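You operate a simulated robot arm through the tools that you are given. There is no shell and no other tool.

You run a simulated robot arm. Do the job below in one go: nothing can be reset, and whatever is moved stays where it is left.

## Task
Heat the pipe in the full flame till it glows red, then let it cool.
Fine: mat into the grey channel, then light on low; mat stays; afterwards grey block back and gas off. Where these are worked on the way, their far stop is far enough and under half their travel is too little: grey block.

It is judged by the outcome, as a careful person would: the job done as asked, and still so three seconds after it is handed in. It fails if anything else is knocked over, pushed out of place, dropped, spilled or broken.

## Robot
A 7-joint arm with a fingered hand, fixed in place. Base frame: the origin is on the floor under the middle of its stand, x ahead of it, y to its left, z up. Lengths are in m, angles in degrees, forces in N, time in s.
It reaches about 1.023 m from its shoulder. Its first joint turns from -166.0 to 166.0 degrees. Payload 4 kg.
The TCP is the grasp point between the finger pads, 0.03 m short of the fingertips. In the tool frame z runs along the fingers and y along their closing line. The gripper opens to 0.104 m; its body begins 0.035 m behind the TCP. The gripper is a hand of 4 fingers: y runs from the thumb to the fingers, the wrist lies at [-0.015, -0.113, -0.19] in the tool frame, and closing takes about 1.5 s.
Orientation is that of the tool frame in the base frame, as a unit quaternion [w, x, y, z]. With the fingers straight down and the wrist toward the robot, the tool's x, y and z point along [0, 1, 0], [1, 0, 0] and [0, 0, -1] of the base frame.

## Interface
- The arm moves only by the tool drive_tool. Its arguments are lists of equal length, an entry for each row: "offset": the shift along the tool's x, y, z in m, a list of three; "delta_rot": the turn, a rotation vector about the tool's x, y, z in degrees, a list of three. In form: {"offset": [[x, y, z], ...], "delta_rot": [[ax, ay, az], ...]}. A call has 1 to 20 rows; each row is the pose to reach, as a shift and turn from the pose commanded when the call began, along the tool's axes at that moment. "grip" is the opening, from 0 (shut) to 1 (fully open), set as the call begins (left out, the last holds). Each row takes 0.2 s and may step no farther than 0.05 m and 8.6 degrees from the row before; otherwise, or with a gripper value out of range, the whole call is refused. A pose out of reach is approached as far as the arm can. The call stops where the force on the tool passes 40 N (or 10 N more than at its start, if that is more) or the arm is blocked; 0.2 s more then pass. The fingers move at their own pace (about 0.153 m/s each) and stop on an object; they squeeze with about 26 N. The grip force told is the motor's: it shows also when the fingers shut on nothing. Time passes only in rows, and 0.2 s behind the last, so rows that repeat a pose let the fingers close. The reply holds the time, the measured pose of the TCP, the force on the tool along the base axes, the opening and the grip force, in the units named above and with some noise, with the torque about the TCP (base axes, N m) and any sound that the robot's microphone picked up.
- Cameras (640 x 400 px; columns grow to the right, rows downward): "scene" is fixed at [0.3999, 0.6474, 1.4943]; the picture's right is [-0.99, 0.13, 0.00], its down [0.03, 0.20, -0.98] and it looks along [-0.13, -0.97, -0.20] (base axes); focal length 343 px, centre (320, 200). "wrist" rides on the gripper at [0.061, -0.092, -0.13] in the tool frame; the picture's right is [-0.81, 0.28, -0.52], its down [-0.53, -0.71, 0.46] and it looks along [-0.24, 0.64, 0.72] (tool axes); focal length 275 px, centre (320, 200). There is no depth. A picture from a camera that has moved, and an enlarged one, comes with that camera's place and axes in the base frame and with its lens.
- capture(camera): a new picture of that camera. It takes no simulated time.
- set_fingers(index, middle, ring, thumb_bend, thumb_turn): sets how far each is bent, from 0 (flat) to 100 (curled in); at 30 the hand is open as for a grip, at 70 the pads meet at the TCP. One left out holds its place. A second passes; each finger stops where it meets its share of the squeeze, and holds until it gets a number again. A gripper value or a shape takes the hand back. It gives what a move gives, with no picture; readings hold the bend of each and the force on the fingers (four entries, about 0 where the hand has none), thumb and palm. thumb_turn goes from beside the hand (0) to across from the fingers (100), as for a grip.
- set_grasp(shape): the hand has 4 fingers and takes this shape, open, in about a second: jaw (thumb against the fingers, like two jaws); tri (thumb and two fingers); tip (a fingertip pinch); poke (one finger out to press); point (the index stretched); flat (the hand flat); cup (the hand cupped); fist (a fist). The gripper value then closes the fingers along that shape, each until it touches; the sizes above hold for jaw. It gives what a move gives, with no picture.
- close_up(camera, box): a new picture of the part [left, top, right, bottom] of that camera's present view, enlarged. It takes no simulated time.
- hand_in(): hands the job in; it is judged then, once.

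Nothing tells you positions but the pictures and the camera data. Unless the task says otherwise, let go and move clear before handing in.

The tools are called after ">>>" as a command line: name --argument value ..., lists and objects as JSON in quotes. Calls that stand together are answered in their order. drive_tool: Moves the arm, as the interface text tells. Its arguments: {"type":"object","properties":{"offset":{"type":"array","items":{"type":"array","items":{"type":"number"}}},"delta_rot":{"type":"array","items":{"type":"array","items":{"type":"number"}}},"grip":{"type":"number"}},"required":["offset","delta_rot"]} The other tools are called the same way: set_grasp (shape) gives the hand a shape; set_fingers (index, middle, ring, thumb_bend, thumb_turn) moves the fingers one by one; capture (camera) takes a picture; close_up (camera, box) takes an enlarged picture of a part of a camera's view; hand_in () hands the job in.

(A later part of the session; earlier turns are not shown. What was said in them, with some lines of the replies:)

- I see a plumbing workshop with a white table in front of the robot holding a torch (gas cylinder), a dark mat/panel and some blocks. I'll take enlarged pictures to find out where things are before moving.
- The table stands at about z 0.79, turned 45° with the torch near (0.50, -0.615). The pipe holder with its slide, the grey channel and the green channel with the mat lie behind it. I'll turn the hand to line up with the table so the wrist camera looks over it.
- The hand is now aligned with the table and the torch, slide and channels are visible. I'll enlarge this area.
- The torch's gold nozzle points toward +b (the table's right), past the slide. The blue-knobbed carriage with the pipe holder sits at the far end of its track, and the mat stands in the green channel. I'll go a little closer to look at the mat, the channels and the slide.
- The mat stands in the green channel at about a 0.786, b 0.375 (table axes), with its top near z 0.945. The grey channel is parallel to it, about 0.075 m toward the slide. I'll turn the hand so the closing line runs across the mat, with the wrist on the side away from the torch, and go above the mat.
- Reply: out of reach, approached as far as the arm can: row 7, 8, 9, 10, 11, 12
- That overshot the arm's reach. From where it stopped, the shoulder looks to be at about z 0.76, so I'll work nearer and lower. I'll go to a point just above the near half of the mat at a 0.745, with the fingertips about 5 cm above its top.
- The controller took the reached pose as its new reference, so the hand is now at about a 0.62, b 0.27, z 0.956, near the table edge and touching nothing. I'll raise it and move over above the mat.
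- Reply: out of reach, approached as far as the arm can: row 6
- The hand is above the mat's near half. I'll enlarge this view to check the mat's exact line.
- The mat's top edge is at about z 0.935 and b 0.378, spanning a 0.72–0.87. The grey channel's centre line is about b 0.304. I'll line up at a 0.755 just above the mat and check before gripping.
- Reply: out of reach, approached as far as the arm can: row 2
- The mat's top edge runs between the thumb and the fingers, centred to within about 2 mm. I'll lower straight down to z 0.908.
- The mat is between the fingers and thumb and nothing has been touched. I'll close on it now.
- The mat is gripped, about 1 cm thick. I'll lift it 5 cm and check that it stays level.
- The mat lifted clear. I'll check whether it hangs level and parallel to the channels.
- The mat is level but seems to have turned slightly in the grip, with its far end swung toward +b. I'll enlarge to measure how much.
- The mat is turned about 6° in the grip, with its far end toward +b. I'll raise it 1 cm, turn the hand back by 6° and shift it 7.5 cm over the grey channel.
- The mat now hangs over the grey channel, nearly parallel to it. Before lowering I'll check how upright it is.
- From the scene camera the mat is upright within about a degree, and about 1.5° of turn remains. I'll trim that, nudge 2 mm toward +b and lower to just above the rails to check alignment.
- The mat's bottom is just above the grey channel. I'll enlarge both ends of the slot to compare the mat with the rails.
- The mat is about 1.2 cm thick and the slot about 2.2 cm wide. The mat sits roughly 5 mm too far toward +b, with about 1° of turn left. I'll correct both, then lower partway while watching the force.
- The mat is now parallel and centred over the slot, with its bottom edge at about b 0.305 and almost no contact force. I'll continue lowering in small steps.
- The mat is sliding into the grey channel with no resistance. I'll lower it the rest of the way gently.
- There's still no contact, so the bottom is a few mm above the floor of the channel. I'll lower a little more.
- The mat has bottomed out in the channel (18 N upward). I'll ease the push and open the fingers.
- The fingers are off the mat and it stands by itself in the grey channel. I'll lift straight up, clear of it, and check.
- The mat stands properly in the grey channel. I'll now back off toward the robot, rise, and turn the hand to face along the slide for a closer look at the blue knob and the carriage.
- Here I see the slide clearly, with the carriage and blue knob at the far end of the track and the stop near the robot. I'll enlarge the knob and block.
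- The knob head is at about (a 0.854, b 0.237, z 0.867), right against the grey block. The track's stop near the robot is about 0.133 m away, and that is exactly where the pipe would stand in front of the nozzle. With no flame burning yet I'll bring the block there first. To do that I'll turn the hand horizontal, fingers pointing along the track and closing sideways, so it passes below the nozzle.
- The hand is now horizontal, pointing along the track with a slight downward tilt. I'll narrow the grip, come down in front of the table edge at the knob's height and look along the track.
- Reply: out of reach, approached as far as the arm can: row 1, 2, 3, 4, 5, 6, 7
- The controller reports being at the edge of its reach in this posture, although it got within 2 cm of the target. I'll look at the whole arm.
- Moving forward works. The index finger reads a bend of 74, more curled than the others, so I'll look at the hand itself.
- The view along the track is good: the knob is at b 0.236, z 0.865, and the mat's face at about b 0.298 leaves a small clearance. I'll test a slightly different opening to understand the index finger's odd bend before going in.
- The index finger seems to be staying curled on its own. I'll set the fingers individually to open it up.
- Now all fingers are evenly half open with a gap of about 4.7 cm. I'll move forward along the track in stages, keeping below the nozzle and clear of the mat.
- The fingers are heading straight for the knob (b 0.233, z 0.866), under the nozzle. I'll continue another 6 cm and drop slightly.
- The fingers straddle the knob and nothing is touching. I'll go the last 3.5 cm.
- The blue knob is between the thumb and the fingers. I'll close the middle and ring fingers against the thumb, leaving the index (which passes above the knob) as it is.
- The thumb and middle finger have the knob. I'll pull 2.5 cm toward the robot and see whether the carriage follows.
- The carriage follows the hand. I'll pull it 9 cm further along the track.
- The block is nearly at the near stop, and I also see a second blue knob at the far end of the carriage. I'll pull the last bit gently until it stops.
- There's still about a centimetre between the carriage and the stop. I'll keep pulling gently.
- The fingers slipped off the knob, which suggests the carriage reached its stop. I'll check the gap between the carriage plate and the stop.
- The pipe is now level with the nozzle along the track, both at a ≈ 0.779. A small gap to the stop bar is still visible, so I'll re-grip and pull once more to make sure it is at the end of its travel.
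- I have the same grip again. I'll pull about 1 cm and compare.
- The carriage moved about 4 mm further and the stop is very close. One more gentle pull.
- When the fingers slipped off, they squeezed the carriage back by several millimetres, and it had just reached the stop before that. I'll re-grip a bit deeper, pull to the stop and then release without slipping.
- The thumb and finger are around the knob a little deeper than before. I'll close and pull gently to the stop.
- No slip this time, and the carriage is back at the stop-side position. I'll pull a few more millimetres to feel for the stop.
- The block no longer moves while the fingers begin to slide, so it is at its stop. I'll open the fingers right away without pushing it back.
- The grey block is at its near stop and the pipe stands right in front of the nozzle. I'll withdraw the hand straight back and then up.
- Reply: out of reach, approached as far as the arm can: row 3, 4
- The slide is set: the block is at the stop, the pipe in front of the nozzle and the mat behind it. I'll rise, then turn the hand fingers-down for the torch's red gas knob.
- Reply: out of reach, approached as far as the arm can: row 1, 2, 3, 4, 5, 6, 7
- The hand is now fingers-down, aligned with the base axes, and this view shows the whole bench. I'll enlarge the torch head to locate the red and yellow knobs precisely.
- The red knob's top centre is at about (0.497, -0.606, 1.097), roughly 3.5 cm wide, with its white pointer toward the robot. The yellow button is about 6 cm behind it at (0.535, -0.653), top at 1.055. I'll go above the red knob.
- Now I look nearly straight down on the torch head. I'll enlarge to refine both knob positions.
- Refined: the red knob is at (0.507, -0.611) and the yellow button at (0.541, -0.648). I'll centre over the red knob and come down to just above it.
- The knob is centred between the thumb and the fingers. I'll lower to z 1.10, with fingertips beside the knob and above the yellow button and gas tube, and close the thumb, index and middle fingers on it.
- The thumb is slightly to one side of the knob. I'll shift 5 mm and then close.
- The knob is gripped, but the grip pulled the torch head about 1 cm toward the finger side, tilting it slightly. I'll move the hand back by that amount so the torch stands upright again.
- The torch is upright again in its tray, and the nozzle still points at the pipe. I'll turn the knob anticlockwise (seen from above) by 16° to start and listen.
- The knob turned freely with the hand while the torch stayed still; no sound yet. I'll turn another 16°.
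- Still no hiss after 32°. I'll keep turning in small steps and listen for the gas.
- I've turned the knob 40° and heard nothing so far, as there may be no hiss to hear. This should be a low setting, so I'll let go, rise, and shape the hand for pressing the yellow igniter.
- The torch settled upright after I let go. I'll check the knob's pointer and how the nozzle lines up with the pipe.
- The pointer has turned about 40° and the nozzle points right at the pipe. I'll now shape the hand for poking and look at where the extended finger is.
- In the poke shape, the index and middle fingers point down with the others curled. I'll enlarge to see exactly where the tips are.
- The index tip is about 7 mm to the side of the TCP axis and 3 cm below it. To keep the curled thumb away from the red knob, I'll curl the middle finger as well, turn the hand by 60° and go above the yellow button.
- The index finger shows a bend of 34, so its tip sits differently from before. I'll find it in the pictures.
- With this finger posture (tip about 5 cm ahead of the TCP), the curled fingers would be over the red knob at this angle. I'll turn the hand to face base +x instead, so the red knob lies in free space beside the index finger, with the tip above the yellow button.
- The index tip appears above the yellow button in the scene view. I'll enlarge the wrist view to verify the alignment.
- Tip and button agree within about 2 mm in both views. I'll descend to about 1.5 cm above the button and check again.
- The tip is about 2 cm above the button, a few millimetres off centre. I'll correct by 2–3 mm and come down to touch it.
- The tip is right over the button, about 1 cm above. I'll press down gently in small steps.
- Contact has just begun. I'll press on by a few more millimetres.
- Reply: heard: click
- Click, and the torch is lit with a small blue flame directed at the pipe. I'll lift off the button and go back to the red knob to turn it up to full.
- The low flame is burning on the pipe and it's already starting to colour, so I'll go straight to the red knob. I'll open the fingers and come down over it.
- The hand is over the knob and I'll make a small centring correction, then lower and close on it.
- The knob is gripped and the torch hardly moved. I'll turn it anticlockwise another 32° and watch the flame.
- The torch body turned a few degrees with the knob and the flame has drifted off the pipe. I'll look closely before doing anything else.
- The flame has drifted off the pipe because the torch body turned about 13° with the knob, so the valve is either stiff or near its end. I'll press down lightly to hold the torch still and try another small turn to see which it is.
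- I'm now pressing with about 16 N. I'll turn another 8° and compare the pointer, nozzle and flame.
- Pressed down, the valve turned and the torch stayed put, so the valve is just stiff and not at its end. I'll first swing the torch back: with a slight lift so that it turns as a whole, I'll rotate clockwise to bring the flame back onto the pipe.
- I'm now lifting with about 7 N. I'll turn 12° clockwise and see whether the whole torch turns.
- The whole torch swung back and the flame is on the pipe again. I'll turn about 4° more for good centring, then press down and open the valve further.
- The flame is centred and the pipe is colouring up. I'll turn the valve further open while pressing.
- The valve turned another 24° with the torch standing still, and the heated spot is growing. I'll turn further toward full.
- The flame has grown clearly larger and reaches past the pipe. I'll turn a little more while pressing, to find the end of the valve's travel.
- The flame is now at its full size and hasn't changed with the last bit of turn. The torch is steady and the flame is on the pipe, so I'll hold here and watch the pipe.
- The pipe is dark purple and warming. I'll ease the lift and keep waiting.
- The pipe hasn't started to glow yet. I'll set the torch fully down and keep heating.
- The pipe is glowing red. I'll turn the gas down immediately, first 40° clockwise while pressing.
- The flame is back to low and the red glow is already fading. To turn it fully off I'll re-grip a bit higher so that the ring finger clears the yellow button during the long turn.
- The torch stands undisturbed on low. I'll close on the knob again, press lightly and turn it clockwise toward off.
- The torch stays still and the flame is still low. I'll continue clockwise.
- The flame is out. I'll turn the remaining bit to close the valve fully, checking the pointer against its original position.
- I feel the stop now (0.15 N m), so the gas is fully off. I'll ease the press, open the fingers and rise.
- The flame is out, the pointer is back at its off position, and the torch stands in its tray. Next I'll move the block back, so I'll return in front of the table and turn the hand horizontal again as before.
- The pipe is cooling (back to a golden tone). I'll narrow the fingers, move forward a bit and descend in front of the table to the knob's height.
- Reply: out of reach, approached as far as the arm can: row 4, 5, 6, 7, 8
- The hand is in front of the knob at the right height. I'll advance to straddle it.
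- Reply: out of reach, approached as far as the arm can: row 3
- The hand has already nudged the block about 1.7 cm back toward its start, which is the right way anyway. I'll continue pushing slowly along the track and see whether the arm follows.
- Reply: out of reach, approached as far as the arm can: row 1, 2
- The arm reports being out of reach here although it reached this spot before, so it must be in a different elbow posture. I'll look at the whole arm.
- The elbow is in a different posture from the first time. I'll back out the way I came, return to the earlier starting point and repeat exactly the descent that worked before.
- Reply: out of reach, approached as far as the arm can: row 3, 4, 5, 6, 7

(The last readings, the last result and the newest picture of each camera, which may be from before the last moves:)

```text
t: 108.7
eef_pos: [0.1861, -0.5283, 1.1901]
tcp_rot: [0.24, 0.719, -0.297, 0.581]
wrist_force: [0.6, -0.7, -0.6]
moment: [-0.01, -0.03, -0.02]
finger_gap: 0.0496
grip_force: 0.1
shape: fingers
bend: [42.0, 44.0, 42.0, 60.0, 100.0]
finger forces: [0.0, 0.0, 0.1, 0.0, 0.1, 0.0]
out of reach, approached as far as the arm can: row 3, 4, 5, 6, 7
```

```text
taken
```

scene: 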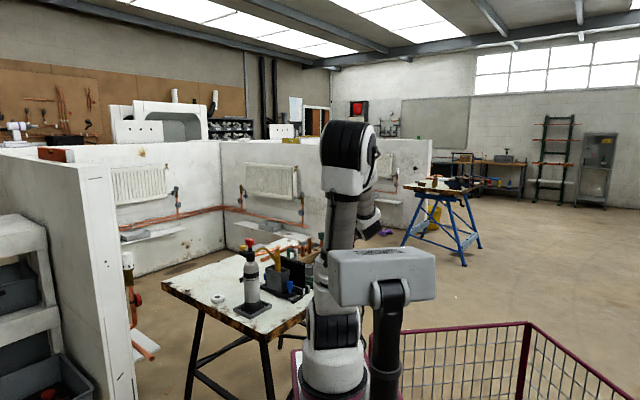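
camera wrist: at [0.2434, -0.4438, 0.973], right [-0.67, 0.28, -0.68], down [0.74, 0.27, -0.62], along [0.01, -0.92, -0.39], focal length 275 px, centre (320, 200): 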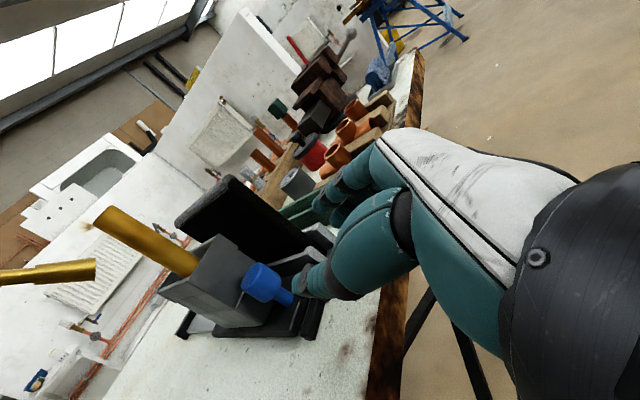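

The elbow is now up rather than out to the side. Instead of forcing that posture, I'll use a different one: fingers pointing forward and down at 45°, wrist behind. I'll push the knob with the index and middle fingertips, passing below the nozzle.

>>> drive_tool --offset '[[0, 0, 0], [0, 0, 0], [0, 0, 0], [0, 0, 0], [0, 0, 0], [0, 0, 0], [0, 0, 0], [0, 0, 0], [0, 0, 0], [0, 0, 0], [0, 0, 0], [0, 0, 0]]' --delta_rot '[[2.153, -2.153, -7.272], [4.307, -4.307, -14.545], [6.46, -6.46, -21.817], [8.613, -8.613, -29.09], [10.767, -10.767, -36.362], [12.92, -12.92, -43.635], [15.073, -15.073, -50.907], [17.227, -17.227, -58.18], [19.38, -19.38, -65.452], [21.533, -21.533, -72.725], [23.687, -23.687, -79.997], [25.84, -25.84, -87.27]]'

>>> set_grasp --shape "poke"

>>> capture --camera "wrist"

>>> capture --camera "scene"

```text
t: 111.3
eef_pos: [0.1862, -0.527, 1.1902]
tcp_rot: [0.354, 0.853, 0.354, 0.145]
wrist_force: [0.2, -0.2, -0.3]
moment: [0.0, 0.01, -0.03]
finger_gap: 0.0494
grip_force: 0.0
shape: fingers
bend: [42.0, 44.0, 42.0, 60.0, 100.0]
finger forces: [0.1, 0.0, 0.1, 0.0, 0.0, 0.0]
```

```text
t: 112.2
eef_pos: [0.1846, -0.5259, 1.1898]
tcp_rot: [0.353, 0.854, 0.353, 0.146]
wrist_force: [0.2, 0.4, -0.1]
moment: [-0.02, 0.02, 0.01]
finger_gap: 0.0
grip_force: 0.0
shape: poke
bend: [70.0, 70.0, 99.0, 100.0, 100.0]
finger forces: [0.0, 0.0, 0.1, 0.1, 0.0, 0.1]
```

```text
taken
camera wrist: at [0.1183, -0.3723, 1.218], right [-0.69, -0.45, 0.56], down [-0.51, -0.25, -0.83], along [0.51, -0.86, -0.06], focal length 275 px, centre (320, 200)
```

wrist: 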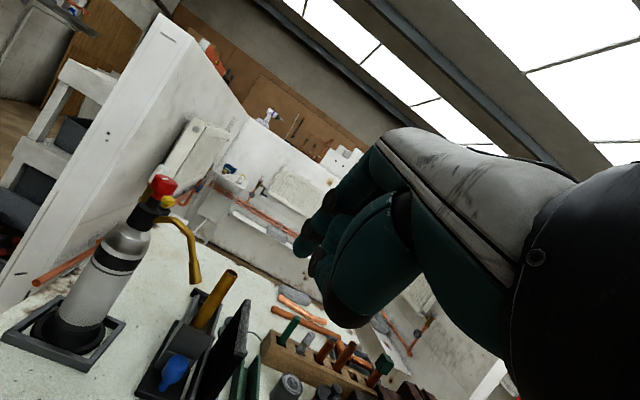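

```text
taken
```

scene: 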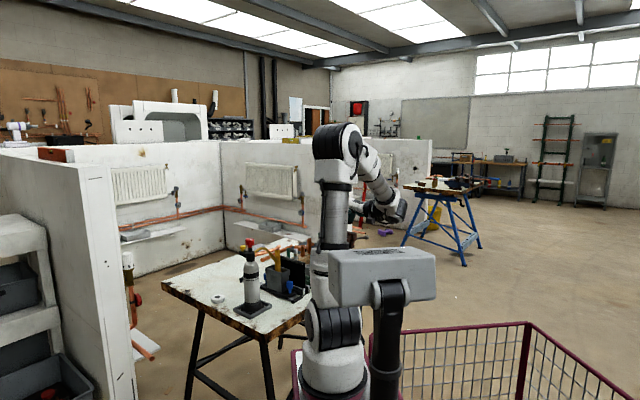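

The hand points 45° forward and down with two fingertips out. I'll lower it in front of the table edge to the knob's height.

>>> drive_tool --offset '[[0.0014, -0.0228, 0.04], [0.0028, -0.0457, 0.08], [0.0043, -0.0685, 0.12], [0.0057, -0.0913, 0.16], [0.0071, -0.1141, 0.2], [0.0086, -0.137, 0.24], [0.01, -0.1598, 0.28]]' --delta_rot '[[0, 0, 0], [0, 0, 0], [0, 0, 0], [0, 0, 0], [0, 0, 0], [0, 0, 0], [0, 0, 0]]'

>>> capture --camera "wrist"

>>> capture --camera "scene"

```text
t: 113.8
eef_pos: [0.2526, -0.5797, 0.8778]
tcp_rot: [0.353, 0.853, 0.354, 0.146]
wrist_force: [0.7, -0.5, -0.6]
moment: [0.0, 0.03, 0.0]
finger_gap: 0.0
grip_force: 0.0
shape: poke
bend: [70.0, 70.0, 99.0, 100.0, 100.0]
finger forces: [0.0, 0.0, 0.0, 0.0, 0.1, 0.0]
```

```text
taken
camera wrist: at [0.1863, -0.4249, 0.9059], right [-0.69, -0.45, 0.56], down [-0.51, -0.25, -0.83], along [0.51, -0.86, -0.06], focal length 275 px, centre (320, 200)
```

wrist: 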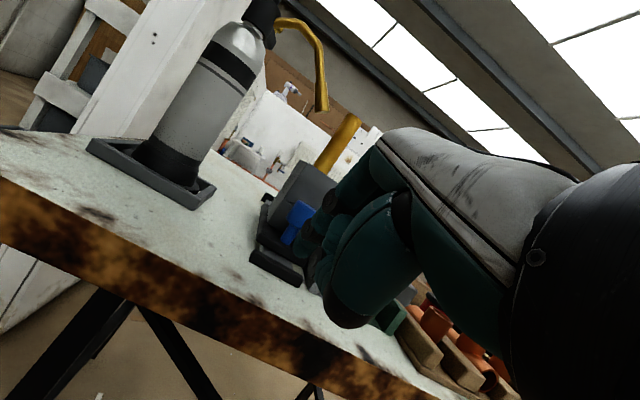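

```text
taken
```

scene: 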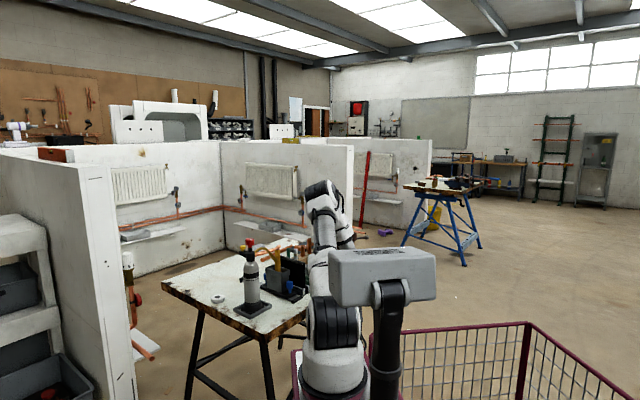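

That worked without any reach problem. I'll move forward along the track toward the knob.

>>> drive_tool --offset '[[0, 0.0283, 0.0283], [0, 0.0566, 0.0566]]' --delta_rot '[[0, 0, 0], [0, 0, 0]]'

>>> capture --camera "wrist"

>>> close_up --camera "scene" --box '[250, 240, 330, 310]'

```text
t: 114.4
eef_pos: [0.3088, -0.6363, 0.8787]
tcp_rot: [0.353, 0.853, 0.354, 0.147]
wrist_force: [-0.5, -0.1, 0.5]
moment: [0.0, 0.01, -0.03]
finger_gap: 0.0
grip_force: 0.1
shape: poke
bend: [70.0, 70.0, 99.0, 100.0, 100.0]
finger forces: [0.0, 0.1, 0.0, 0.0, 0.0, 0.0]
```

```text
taken
camera wrist: at [0.2418, -0.4819, 0.9063], right [-0.69, -0.45, 0.56], down [-0.51, -0.25, -0.83], along [0.51, -0.86, -0.06], focal length 275 px, centre (320, 200)
```

wrist: 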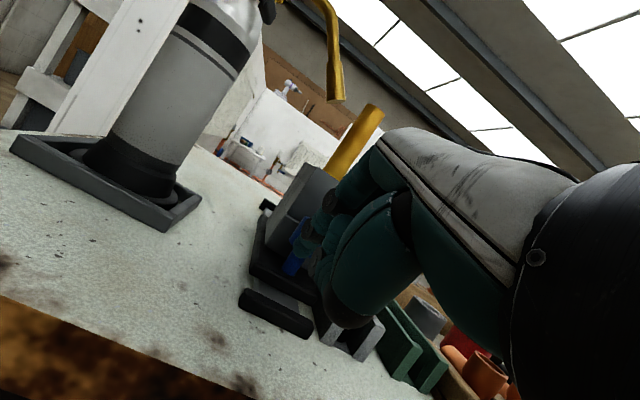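

```text
5.71 times, centred on (290, 275) of scene
camera zoom: at [0.3999, 0.6474, 1.4943], right [-0.99, 0.13, 0.0], down [0.03, 0.2, -0.98], along [-0.13, -0.97, -0.2], focal length 1960 px, centre (491, -229)
```

zoom: 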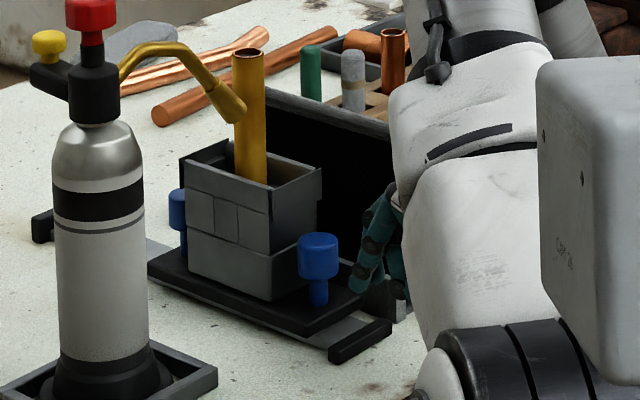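

The fingertips are just in front of the knob. I'll enlarge to check the height and line before contact.

>>> close_up --camera "wrist" --box '[230, 140, 410, 340]'

>>> close_up --camera "scene" --box '[280, 265, 315, 300]'

```text
2.00 times, centred on (320, 240) of wrist
camera zoom: at [0.2418, -0.4819, 0.9063], right [-0.69, -0.45, 0.56], down [-0.51, -0.25, -0.83], along [0.51, -0.86, -0.06], focal length 551 px, centre (320, 120)
```

zoom: 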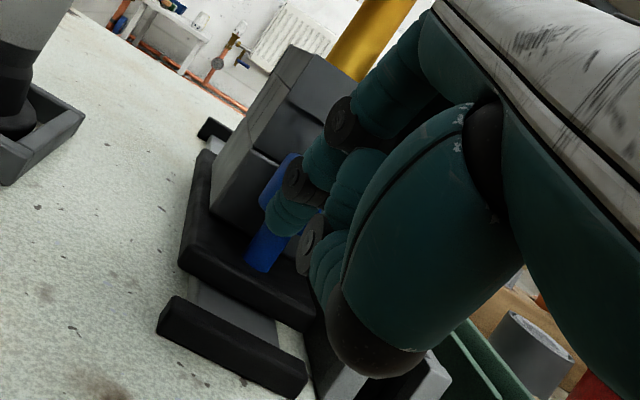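

```text
11.43 times, centred on (298, 282) of scene
camera zoom: at [0.3999, 0.6474, 1.4943], right [-0.99, 0.13, 0.0], down [0.03, 0.2, -0.98], along [-0.13, -0.97, -0.2], focal length 3921 px, centre (577, -743)
```

zoom: 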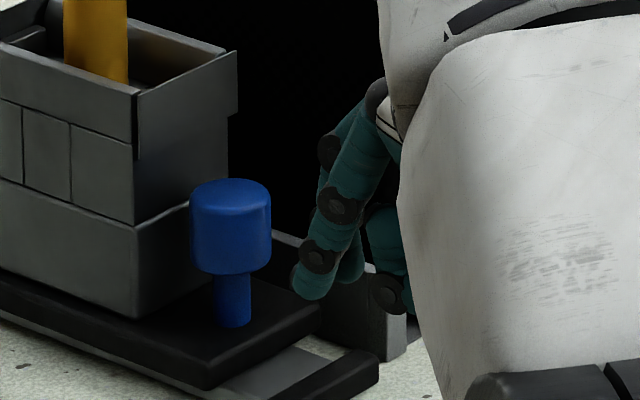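

The two tips bracket the knob's centre line. I'll raise by 6 mm so that they meet the knob's head squarely, then push forward.

>>> drive_tool --offset '[[0, 0.0042, -0.0042], [0, 0.0113, 0.0029], [0, 0.0184, 0.01], [0, 0.0255, 0.0171]]' --delta_rot '[[0, 0, 0], [0, 0, 0], [0, 0, 0], [0, 0, 0]]'

>>> close_up --camera "wrist" --box '[230, 80, 410, 340]'

>>> close_up --camera "scene" --box '[250, 240, 330, 310]'

```text
t: 115.4
eef_pos: [0.331, -0.6577, 0.8847]
tcp_rot: [0.353, 0.854, 0.354, 0.145]
wrist_force: [0.3, 0.4, -0.9]
moment: [-0.01, 0.0, -0.01]
finger_gap: 0.0
grip_force: 0.0
shape: poke
bend: [70.0, 70.0, 99.0, 100.0, 100.0]
finger forces: [0.0, 0.1, 0.1, 0.0, 0.0, 0.0]
```

```text
1.54 times, centred on (320, 210) of wrist
camera zoom: at [0.263, -0.5034, 0.9129], right [-0.69, -0.45, 0.56], down [-0.51, -0.25, -0.83], along [0.51, -0.86, -0.06], focal length 424 px, centre (320, 185)
```

zoom: 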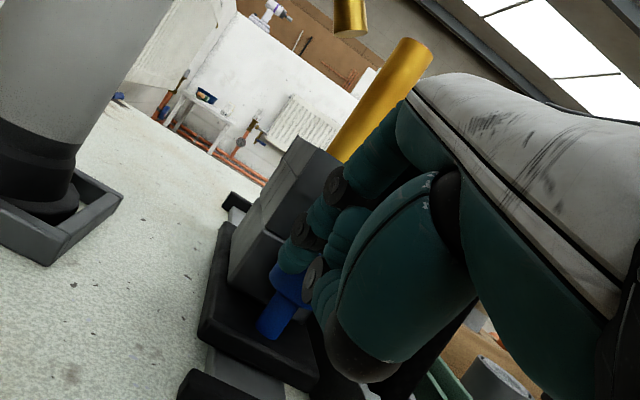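

```text
5.71 times, centred on (290, 275) of scene
camera zoom: at [0.3999, 0.6474, 1.4943], right [-0.99, 0.13, 0.0], down [0.03, 0.2, -0.98], along [-0.13, -0.97, -0.2], focal length 1960 px, centre (491, -229)
```

zoom: 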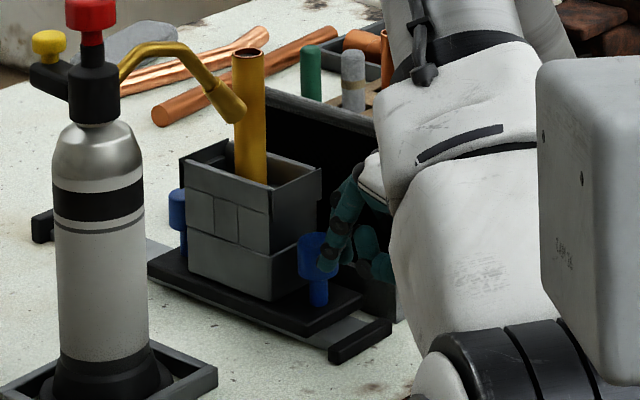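

The tips are about to meet the knob. I'll push on by 3 cm.

>>> drive_tool --offset '[[0, 0.0071, 0.0071], [0, 0.0141, 0.0141], [0, 0.0212, 0.0212]]' --delta_rot '[[0, 0, 0], [0, 0, 0], [0, 0, 0]]'

>>> close_up --camera "wrist" --box '[230, 80, 410, 340]'

>>> close_up --camera "scene" --box '[250, 240, 330, 310]'

```text
t: 116.2
eef_pos: [0.3517, -0.6785, 0.8847]
tcp_rot: [0.354, 0.853, 0.354, 0.146]
wrist_force: [0.4, 0.7, 0.3]
moment: [0.05, 0.0, -0.01]
finger_gap: 0.0
grip_force: 0.0
shape: poke
bend: [70.0, 70.0, 99.0, 100.0, 100.0]
finger forces: [0.1, 0.5, 0.1, 0.1, 0.1, 0.0]
```

```text
1.54 times, centred on (320, 210) of wrist
camera zoom: at [0.2847, -0.5244, 0.9129], right [-0.69, -0.45, 0.56], down [-0.51, -0.25, -0.83], along [0.51, -0.86, -0.06], focal length 424 px, centre (320, 185)
```

zoom: 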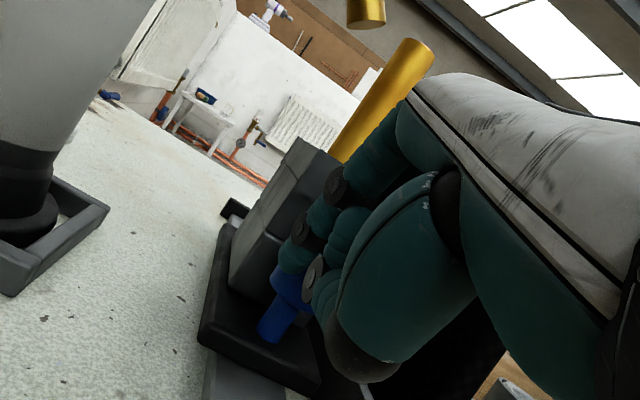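

```text
5.71 times, centred on (290, 275) of scene
camera zoom: at [0.3999, 0.6474, 1.4943], right [-0.99, 0.13, 0.0], down [0.03, 0.2, -0.98], along [-0.13, -0.97, -0.2], focal length 1960 px, centre (491, -229)
```

zoom: 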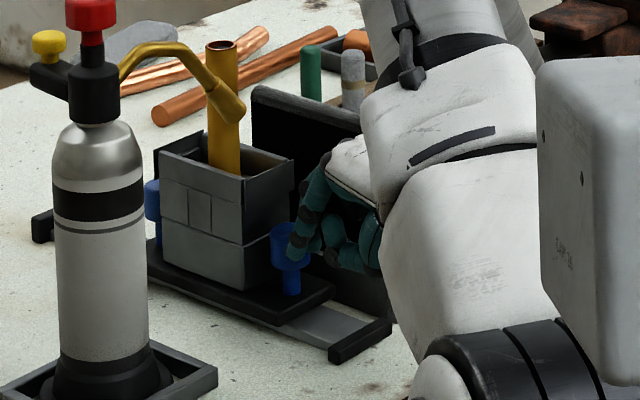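

The block follows the push. I'll continue 4 cm, watching the clearance to the nozzle and the mat.

>>> drive_tool --offset '[[0, 0.0094, 0.0094], [0, 0.0188, 0.0188], [0, 0.0283, 0.0283]]' --delta_rot '[[0, 0, 0], [0, 0, 0], [0, 0, 0]]'

>>> capture --camera "wrist"

>>> close_up --camera "scene" --box '[240, 230, 320, 300]'

```text
t: 117.0
eef_pos: [0.3808, -0.7081, 0.885]
tcp_rot: [0.352, 0.854, 0.354, 0.146]
wrist_force: [-0.2, 0.6, 0.2]
moment: [0.02, 0.01, 0.01]
finger_gap: 0.0
grip_force: 0.0
shape: poke
bend: [70.0, 70.0, 99.0, 100.0, 100.0]
finger forces: [0.1, 0.1, 0.0, 0.0, 0.0, 0.1]
```

```text
taken
camera wrist: at [0.3131, -0.5529, 0.9124], right [-0.69, -0.45, 0.56], down [-0.51, -0.25, -0.83], along [0.51, -0.86, -0.06], focal length 275 px, centre (320, 200)
```

wrist: 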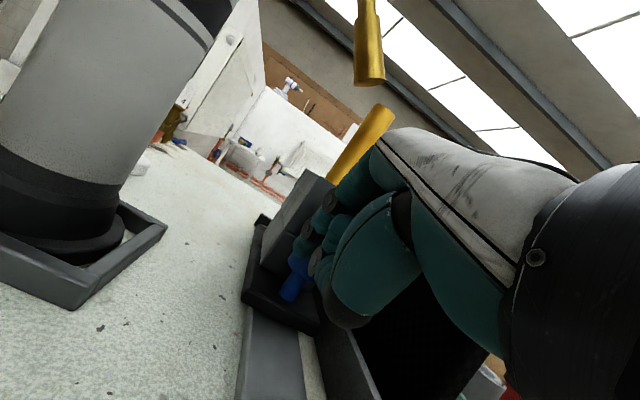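

```text
5.71 times, centred on (280, 265) of scene
camera zoom: at [0.3999, 0.6474, 1.4943], right [-0.99, 0.13, 0.0], down [0.03, 0.2, -0.98], along [-0.13, -0.97, -0.2], focal length 1960 px, centre (549, -171)
```

zoom: 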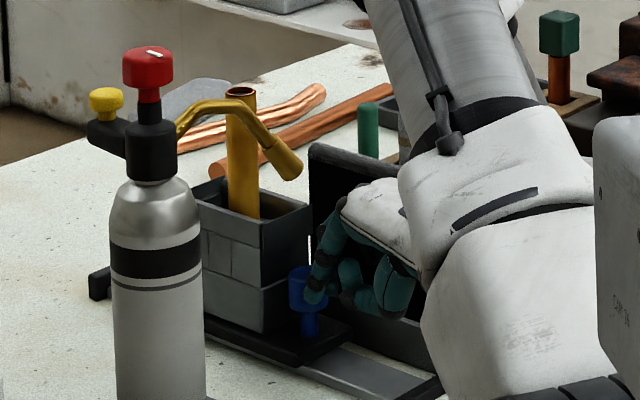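

The block keeps moving back. I'll continue in smaller steps, checking the clearance under the nozzle.

>>> drive_tool --offset '[[0, 0.0071, 0.0071], [0, 0.0141, 0.0141]]' --delta_rot '[[0, 0, 0], [0, 0, 0]]'

>>> capture --camera "wrist"

>>> close_up --camera "scene" --box '[250, 240, 300, 285]'

```text
t: 117.6
eef_pos: [0.3927, -0.721, 0.8844]
tcp_rot: [0.353, 0.854, 0.354, 0.146]
wrist_force: [-1.0, -0.2, 0.3]
moment: [-0.01, 0.02, -0.02]
finger_gap: 0.0
grip_force: 0.0
shape: poke
bend: [70.0, 70.0, 99.0, 100.0, 100.0]
finger forces: [0.0, 0.9, 0.1, 0.0, 0.0, 0.1]
```

```text
taken
camera wrist: at [0.327, -0.5668, 0.9124], right [-0.69, -0.45, 0.56], down [-0.51, -0.25, -0.83], along [0.51, -0.86, -0.06], focal length 275 px, centre (320, 200)
```

wrist: 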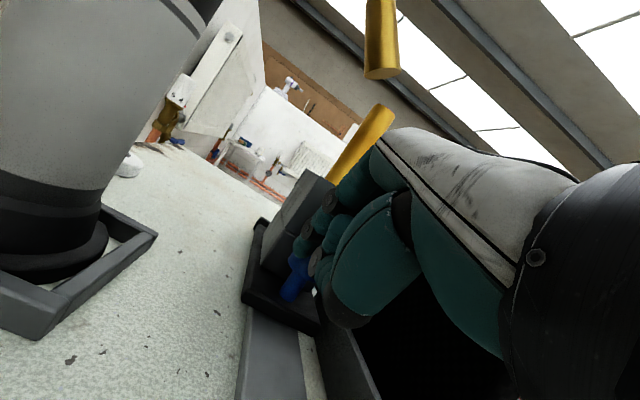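

```text
8.89 times, centred on (275, 262) of scene
camera zoom: at [0.3999, 0.6474, 1.4943], right [-0.99, 0.13, 0.0], down [0.03, 0.2, -0.98], along [-0.13, -0.97, -0.2], focal length 3050 px, centre (720, -356)
```

zoom: 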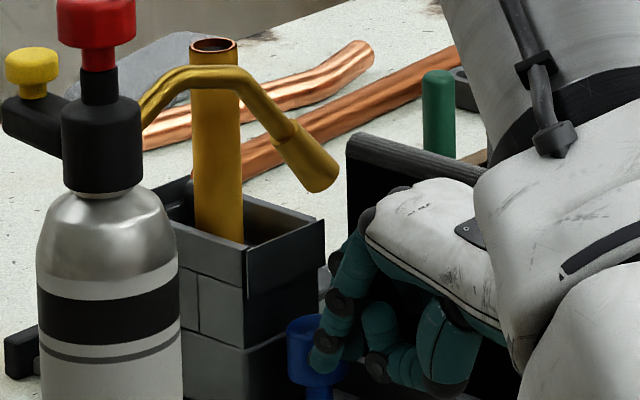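

The nozzle's lowest point is about 2 cm above the hand. I'll push on with a slight downward offset for margin.

>>> drive_tool --offset '[[0, 0.0057, 0.0085], [0, 0.0121, 0.0163]]' --delta_rot '[[0, 0, 0], [0, 0, 0]]'

>>> capture --camera "wrist"

>>> close_up --camera "scene" --box '[245, 235, 305, 285]'

```text
t: 118.2
eef_pos: [0.4092, -0.7347, 0.8821]
tcp_rot: [0.353, 0.853, 0.354, 0.147]
wrist_force: [-0.4, 0.2, 0.2]
moment: [-0.01, 0.0, 0.0]
finger_gap: 0.0
grip_force: 0.0
shape: poke
bend: [70.0, 70.0, 99.0, 100.0, 100.0]
finger forces: [0.0, 0.7, 0.0, 0.0, 0.0, 0.1]
```

```text
taken
camera wrist: at [0.3413, -0.5811, 0.9098], right [-0.69, -0.45, 0.56], down [-0.51, -0.25, -0.83], along [0.51, -0.86, -0.06], focal length 275 px, centre (320, 200)
```

wrist: 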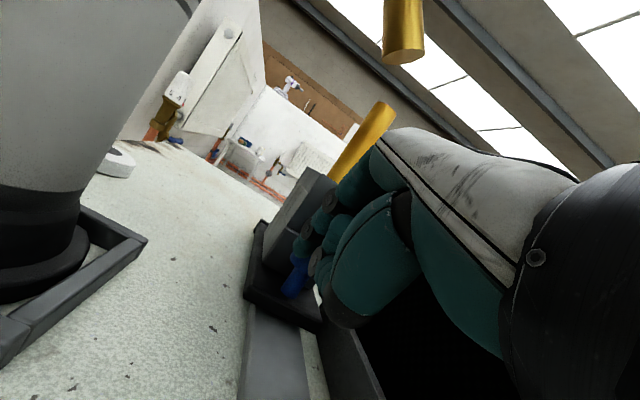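

```text
8.00 times, centred on (275, 260) of scene
camera zoom: at [0.3999, 0.6474, 1.4943], right [-0.99, 0.13, 0.0], down [0.03, 0.2, -0.98], along [-0.13, -0.97, -0.2], focal length 2744 px, centre (680, -280)
```

zoom: 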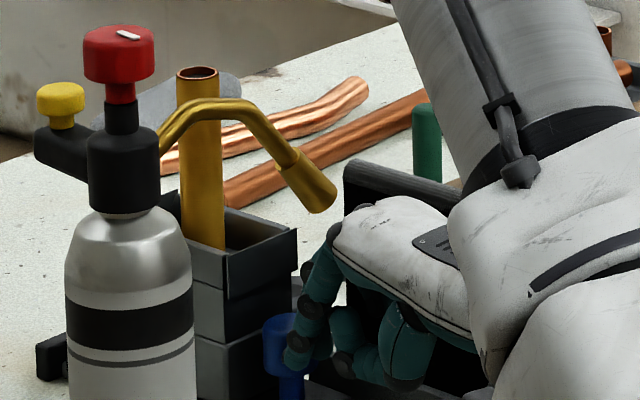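

The clearance is still fine. About 2 cm remain to the back stop, so I'll push on gently until I feel it.

>>> drive_tool --offset '[[0, 0.005, 0.005], [0, 0.01, 0.01], [0, 0.0145, 0.0145]]' --delta_rot '[[0, 0, 0], [0, 0, 0], [0, 0, 0]]'

>>> capture --camera "wrist"

>>> close_up --camera "scene" --box '[235, 235, 305, 295]'

```text
t: 119.0
eef_pos: [0.4204, -0.7482, 0.883]
tcp_rot: [0.353, 0.854, 0.353, 0.145]
wrist_force: [-16.6, 21.8, 8.2]
moment: [0.05, 0.07, -0.18]
finger_gap: 0.0
grip_force: 0.1
shape: poke
bend: [70.0, 70.0, 99.0, 100.0, 100.0]
finger forces: [0.0, 27.3, 0.0, 0.0, 0.0, 0.0]
```

```text
taken
camera wrist: at [0.3535, -0.594, 0.9104], right [-0.69, -0.45, 0.56], down [-0.51, -0.25, -0.83], along [0.51, -0.86, -0.06], focal length 275 px, centre (320, 200)
```

wrist: 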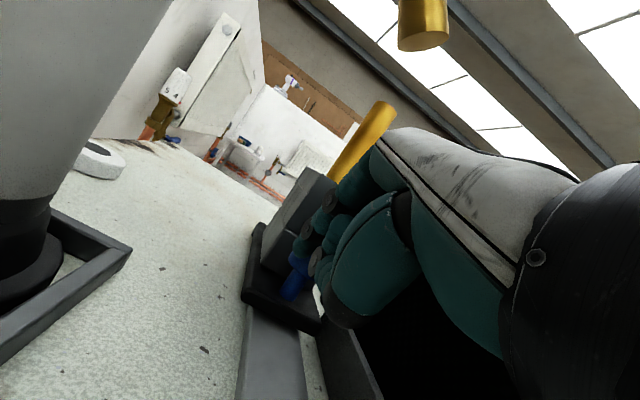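

```text
6.67 times, centred on (270, 265) of scene
camera zoom: at [0.3999, 0.6474, 1.4943], right [-0.99, 0.13, 0.0], down [0.03, 0.2, -0.98], along [-0.13, -0.97, -0.2], focal length 2287 px, centre (653, -233)
```

zoom: 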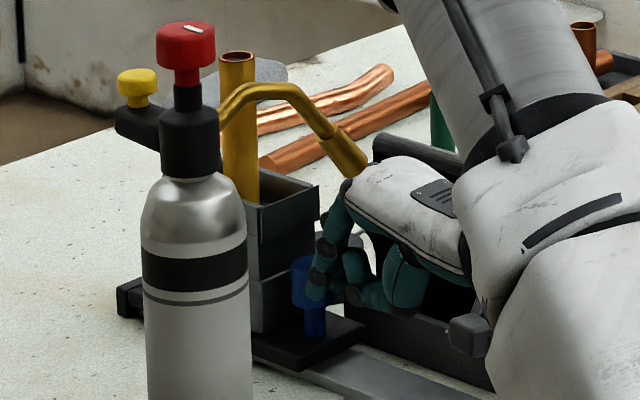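

I felt a firm stop (27 N), so the block is fully back. I'll withdraw the hand straight back along the track.

>>> drive_tool --offset '[[0, -0.014, -0.014], [0, -0.045, -0.045], [0, -0.08, -0.08], [0, -0.115, -0.115], [0, -0.15, -0.15], [0, -0.17, -0.17]]' --delta_rot '[[0, 0, 0], [0, 0, 0], [0, 0, 0], [0, 0, 0], [0, 0, 0], [0, 0, 0]]'

>>> close_up --camera "scene" --box '[225, 225, 335, 305]'

>>> capture --camera "wrist"

```text
t: 120.4
eef_pos: [0.252, -0.5784, 0.8801]
tcp_rot: [0.353, 0.854, 0.354, 0.146]
wrist_force: [-0.4, 0.5, 0.3]
moment: [-0.02, 0.01, 0.02]
finger_gap: 0.0
grip_force: 0.0
shape: poke
bend: [70.0, 70.0, 99.0, 100.0, 100.0]
finger forces: [0.0, 0.0, 0.1, 0.0, 0.0, 0.0]
```

```text
5.00 times, centred on (280, 265) of scene
camera zoom: at [0.3999, 0.6474, 1.4943], right [-0.99, 0.13, 0.0], down [0.03, 0.2, -0.98], along [-0.13, -0.97, -0.2], focal length 1715 px, centre (520, -125)
```

zoom: 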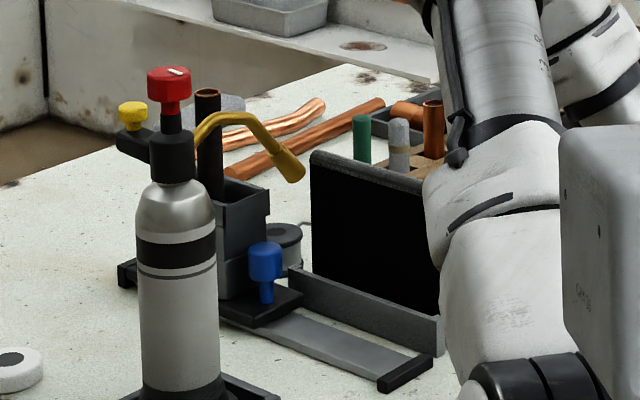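

```text
taken
camera wrist: at [0.1848, -0.4245, 0.9093], right [-0.69, -0.45, 0.56], down [-0.51, -0.25, -0.83], along [0.51, -0.86, -0.06], focal length 275 px, centre (320, 200)
```

wrist: 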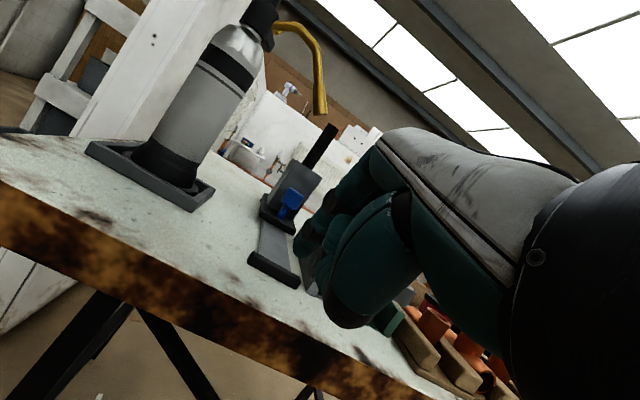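

The block is back where it started, the mat stands in the grey channel and the gas is off. I'll raise the hand clear and check on the pipe.

>>> drive_tool --offset '[[0, 0.03, -0.036], [0, 0.06, -0.072], [0, 0.09, -0.108], [0, 0.12, -0.144], [0, 0.15, -0.18], [0, 0.18, -0.216], [0, 0.2, -0.245]]' --delta_rot '[[0, 0, 0], [0, 0, 0], [0, 0, 0], [0, 0, 0], [0, 0, 0], [0, 0, 0], [0, 0, 0]]'

>>> capture --camera "scene"

>>> close_up --camera "scene" --box '[225, 225, 335, 305]'

>>> close_up --camera "scene" --box '[240, 230, 290, 280]'

```text
t: 122.0
eef_pos: [0.2289, -0.5587, 1.1982]
tcp_rot: [0.353, 0.854, 0.354, 0.146]
wrist_force: [-0.6, -0.3, 0.3]
moment: [0.03, 0.04, 0.03]
finger_gap: 0.0
grip_force: 0.0
shape: poke
bend: [70.0, 70.0, 99.0, 100.0, 100.0]
finger forces: [0.0, 0.0, 0.1, 0.0, 0.0, 0.0]
```

```text
taken
```

scene: 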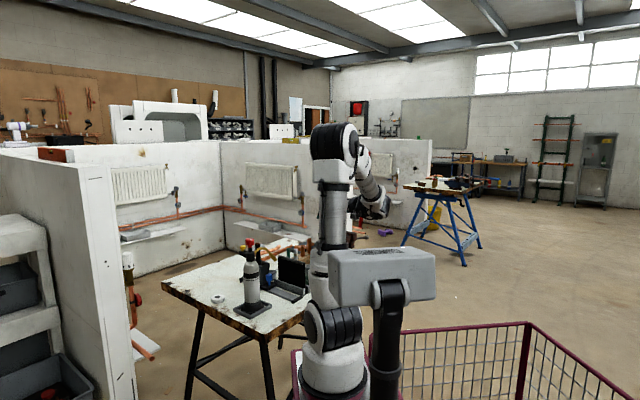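

```text
5.00 times, centred on (280, 265) of scene
camera zoom: at [0.3999, 0.6474, 1.4943], right [-0.99, 0.13, 0.0], down [0.03, 0.2, -0.98], along [-0.13, -0.97, -0.2], focal length 1715 px, centre (520, -125)
```

zoom: 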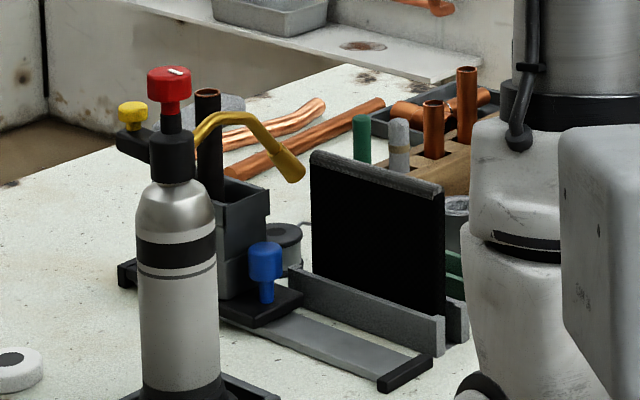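

```text
8.00 times, centred on (265, 255) of scene
camera zoom: at [0.3999, 0.6474, 1.4943], right [-0.99, 0.13, 0.0], down [0.03, 0.2, -0.98], along [-0.13, -0.97, -0.2], focal length 2744 px, centre (760, -240)
```

zoom: 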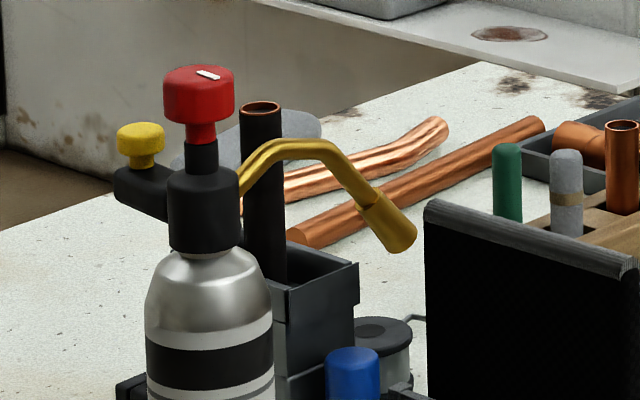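

Everything looks in place, and the pipe now shows a dark, cooled surface. I'll wait several seconds for it to finish cooling and look again.

>>> drive_tool --offset '[[0, 0, 0], [0, 0, 0], [0, 0, 0], [0, 0, 0], [0, 0, 0], [0, 0, 0], [0, 0, 0], [0, 0, 0], [0, 0, 0], [0, 0, 0], [0, 0, 0], [0, 0, 0], [0, 0, 0], [0, 0, 0], [0, 0, 0], [0, 0, 0], [0, 0, 0], [0, 0, 0], [0, 0, 0], [0, 0, 0]]' --delta_rot '[[0, 0, 0], [0, 0, 0], [0, 0, 0], [0, 0, 0], [0, 0, 0], [0, 0, 0], [0, 0, 0], [0, 0, 0], [0, 0, 0], [0, 0, 0], [0, 0, 0], [0, 0, 0], [0, 0, 0], [0, 0, 0], [0, 0, 0], [0, 0, 0], [0, 0, 0], [0, 0, 0], [0, 0, 0], [0, 0, 0]]' --grip 1

>>> drive_tool --offset '[[0, 0, 0], [0, 0, 0], [0, 0, 0], [0, 0, 0], [0, 0, 0], [0, 0, 0], [0, 0, 0], [0, 0, 0], [0, 0, 0], [0, 0, 0], [0, 0, 0], [0, 0, 0], [0, 0, 0], [0, 0, 0], [0, 0, 0], [0, 0, 0], [0, 0, 0], [0, 0, 0], [0, 0, 0], [0, 0, 0]]' --delta_rot '[[0, 0, 0], [0, 0, 0], [0, 0, 0], [0, 0, 0], [0, 0, 0], [0, 0, 0], [0, 0, 0], [0, 0, 0], [0, 0, 0], [0, 0, 0], [0, 0, 0], [0, 0, 0], [0, 0, 0], [0, 0, 0], [0, 0, 0], [0, 0, 0], [0, 0, 0], [0, 0, 0], [0, 0, 0], [0, 0, 0]]'

>>> close_up --camera "scene" --box '[225, 225, 335, 305]'

>>> capture --camera "wrist"

```text
t: 126.2
eef_pos: [0.2288, -0.5578, 1.1966]
tcp_rot: [0.353, 0.853, 0.354, 0.146]
wrist_force: [0.0, -0.1, -0.8]
moment: [0.01, -0.01, 0.04]
finger_gap: 0.0
grip_force: 0.1
shape: poke
bend: [70.0, 70.0, 99.0, 100.0, 100.0]
finger forces: [0.1, 0.1, 0.0, 0.1, 0.1, 0.0]
```

```text
t: 130.4
eef_pos: [0.2288, -0.5573, 1.1964]
tcp_rot: [0.354, 0.854, 0.353, 0.146]
wrist_force: [0.8, -0.4, 0.7]
moment: [0.0, -0.02, 0.02]
finger_gap: 0.0
grip_force: 0.2
shape: poke
bend: [70.0, 70.0, 99.0, 100.0, 100.0]
finger forces: [0.1, 0.0, 0.0, 0.0, 0.0, 0.1]
```

```text
5.00 times, centred on (280, 265) of scene
camera zoom: at [0.3999, 0.6474, 1.4943], right [-0.99, 0.13, 0.0], down [0.03, 0.2, -0.98], along [-0.13, -0.97, -0.2], focal length 1715 px, centre (520, -125)
```

zoom: 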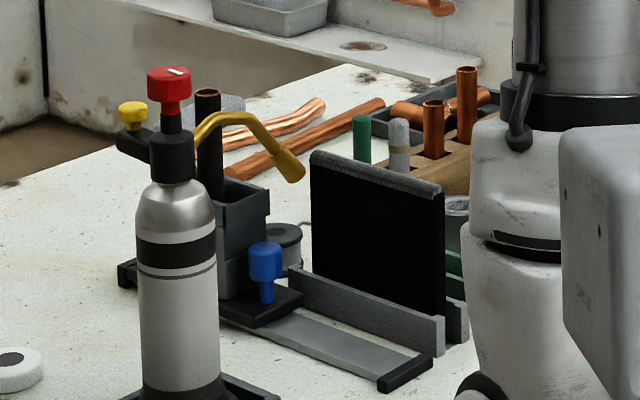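

```text
taken
camera wrist: at [0.1619, -0.404, 1.2249], right [-0.69, -0.45, 0.56], down [-0.51, -0.25, -0.83], along [0.51, -0.86, -0.06], focal length 275 px, centre (320, 200)
```

wrist: 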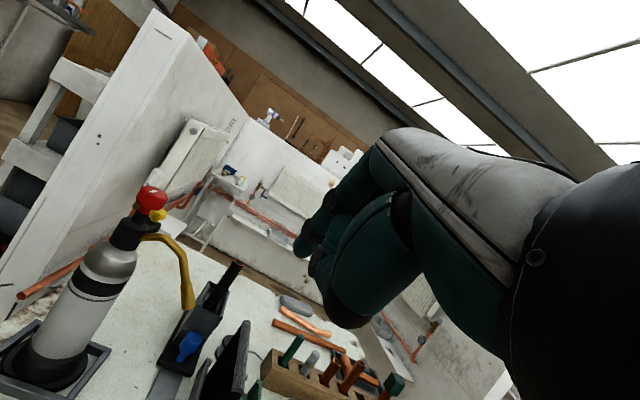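

The pipe's colour is stable and dark, with no flame and no glow. The block is back at its start, the gas is off, the mat stands in the grey channel and the torch is in its tray. The hand is clear, so I'm handing the job in.

>>> hand_in

```text
The job is handed in.
```

I heated the pipe in the full flame until it glowed red, then let it cool. It now looks dark and no longer glows. The job is handed in, but I haven't seen a verdict on it.

- **Mat:** I moved it into the grey channel before lighting, and it is still there.
- **Grey block:** I pulled it to its near stop before lighting, so the pipe was already in front of the nozzle when the torch lit on low. After the heating I pushed it back until it hit its stop.
- **Gas:** I lit it on low, turned it up to full, and turned it off once the pipe was red. The knob is back at its closed stop. I turned the gas off before moving the block back, not after.
- **Torch:** While I was opening the valve it twisted about 13° in its tray and the low flame drifted off the pipe. I turned it back before going to full. It still stands in its tray, and the nozzle tip is about 8 mm from where it started.

I saw nothing else knocked over or out of place.
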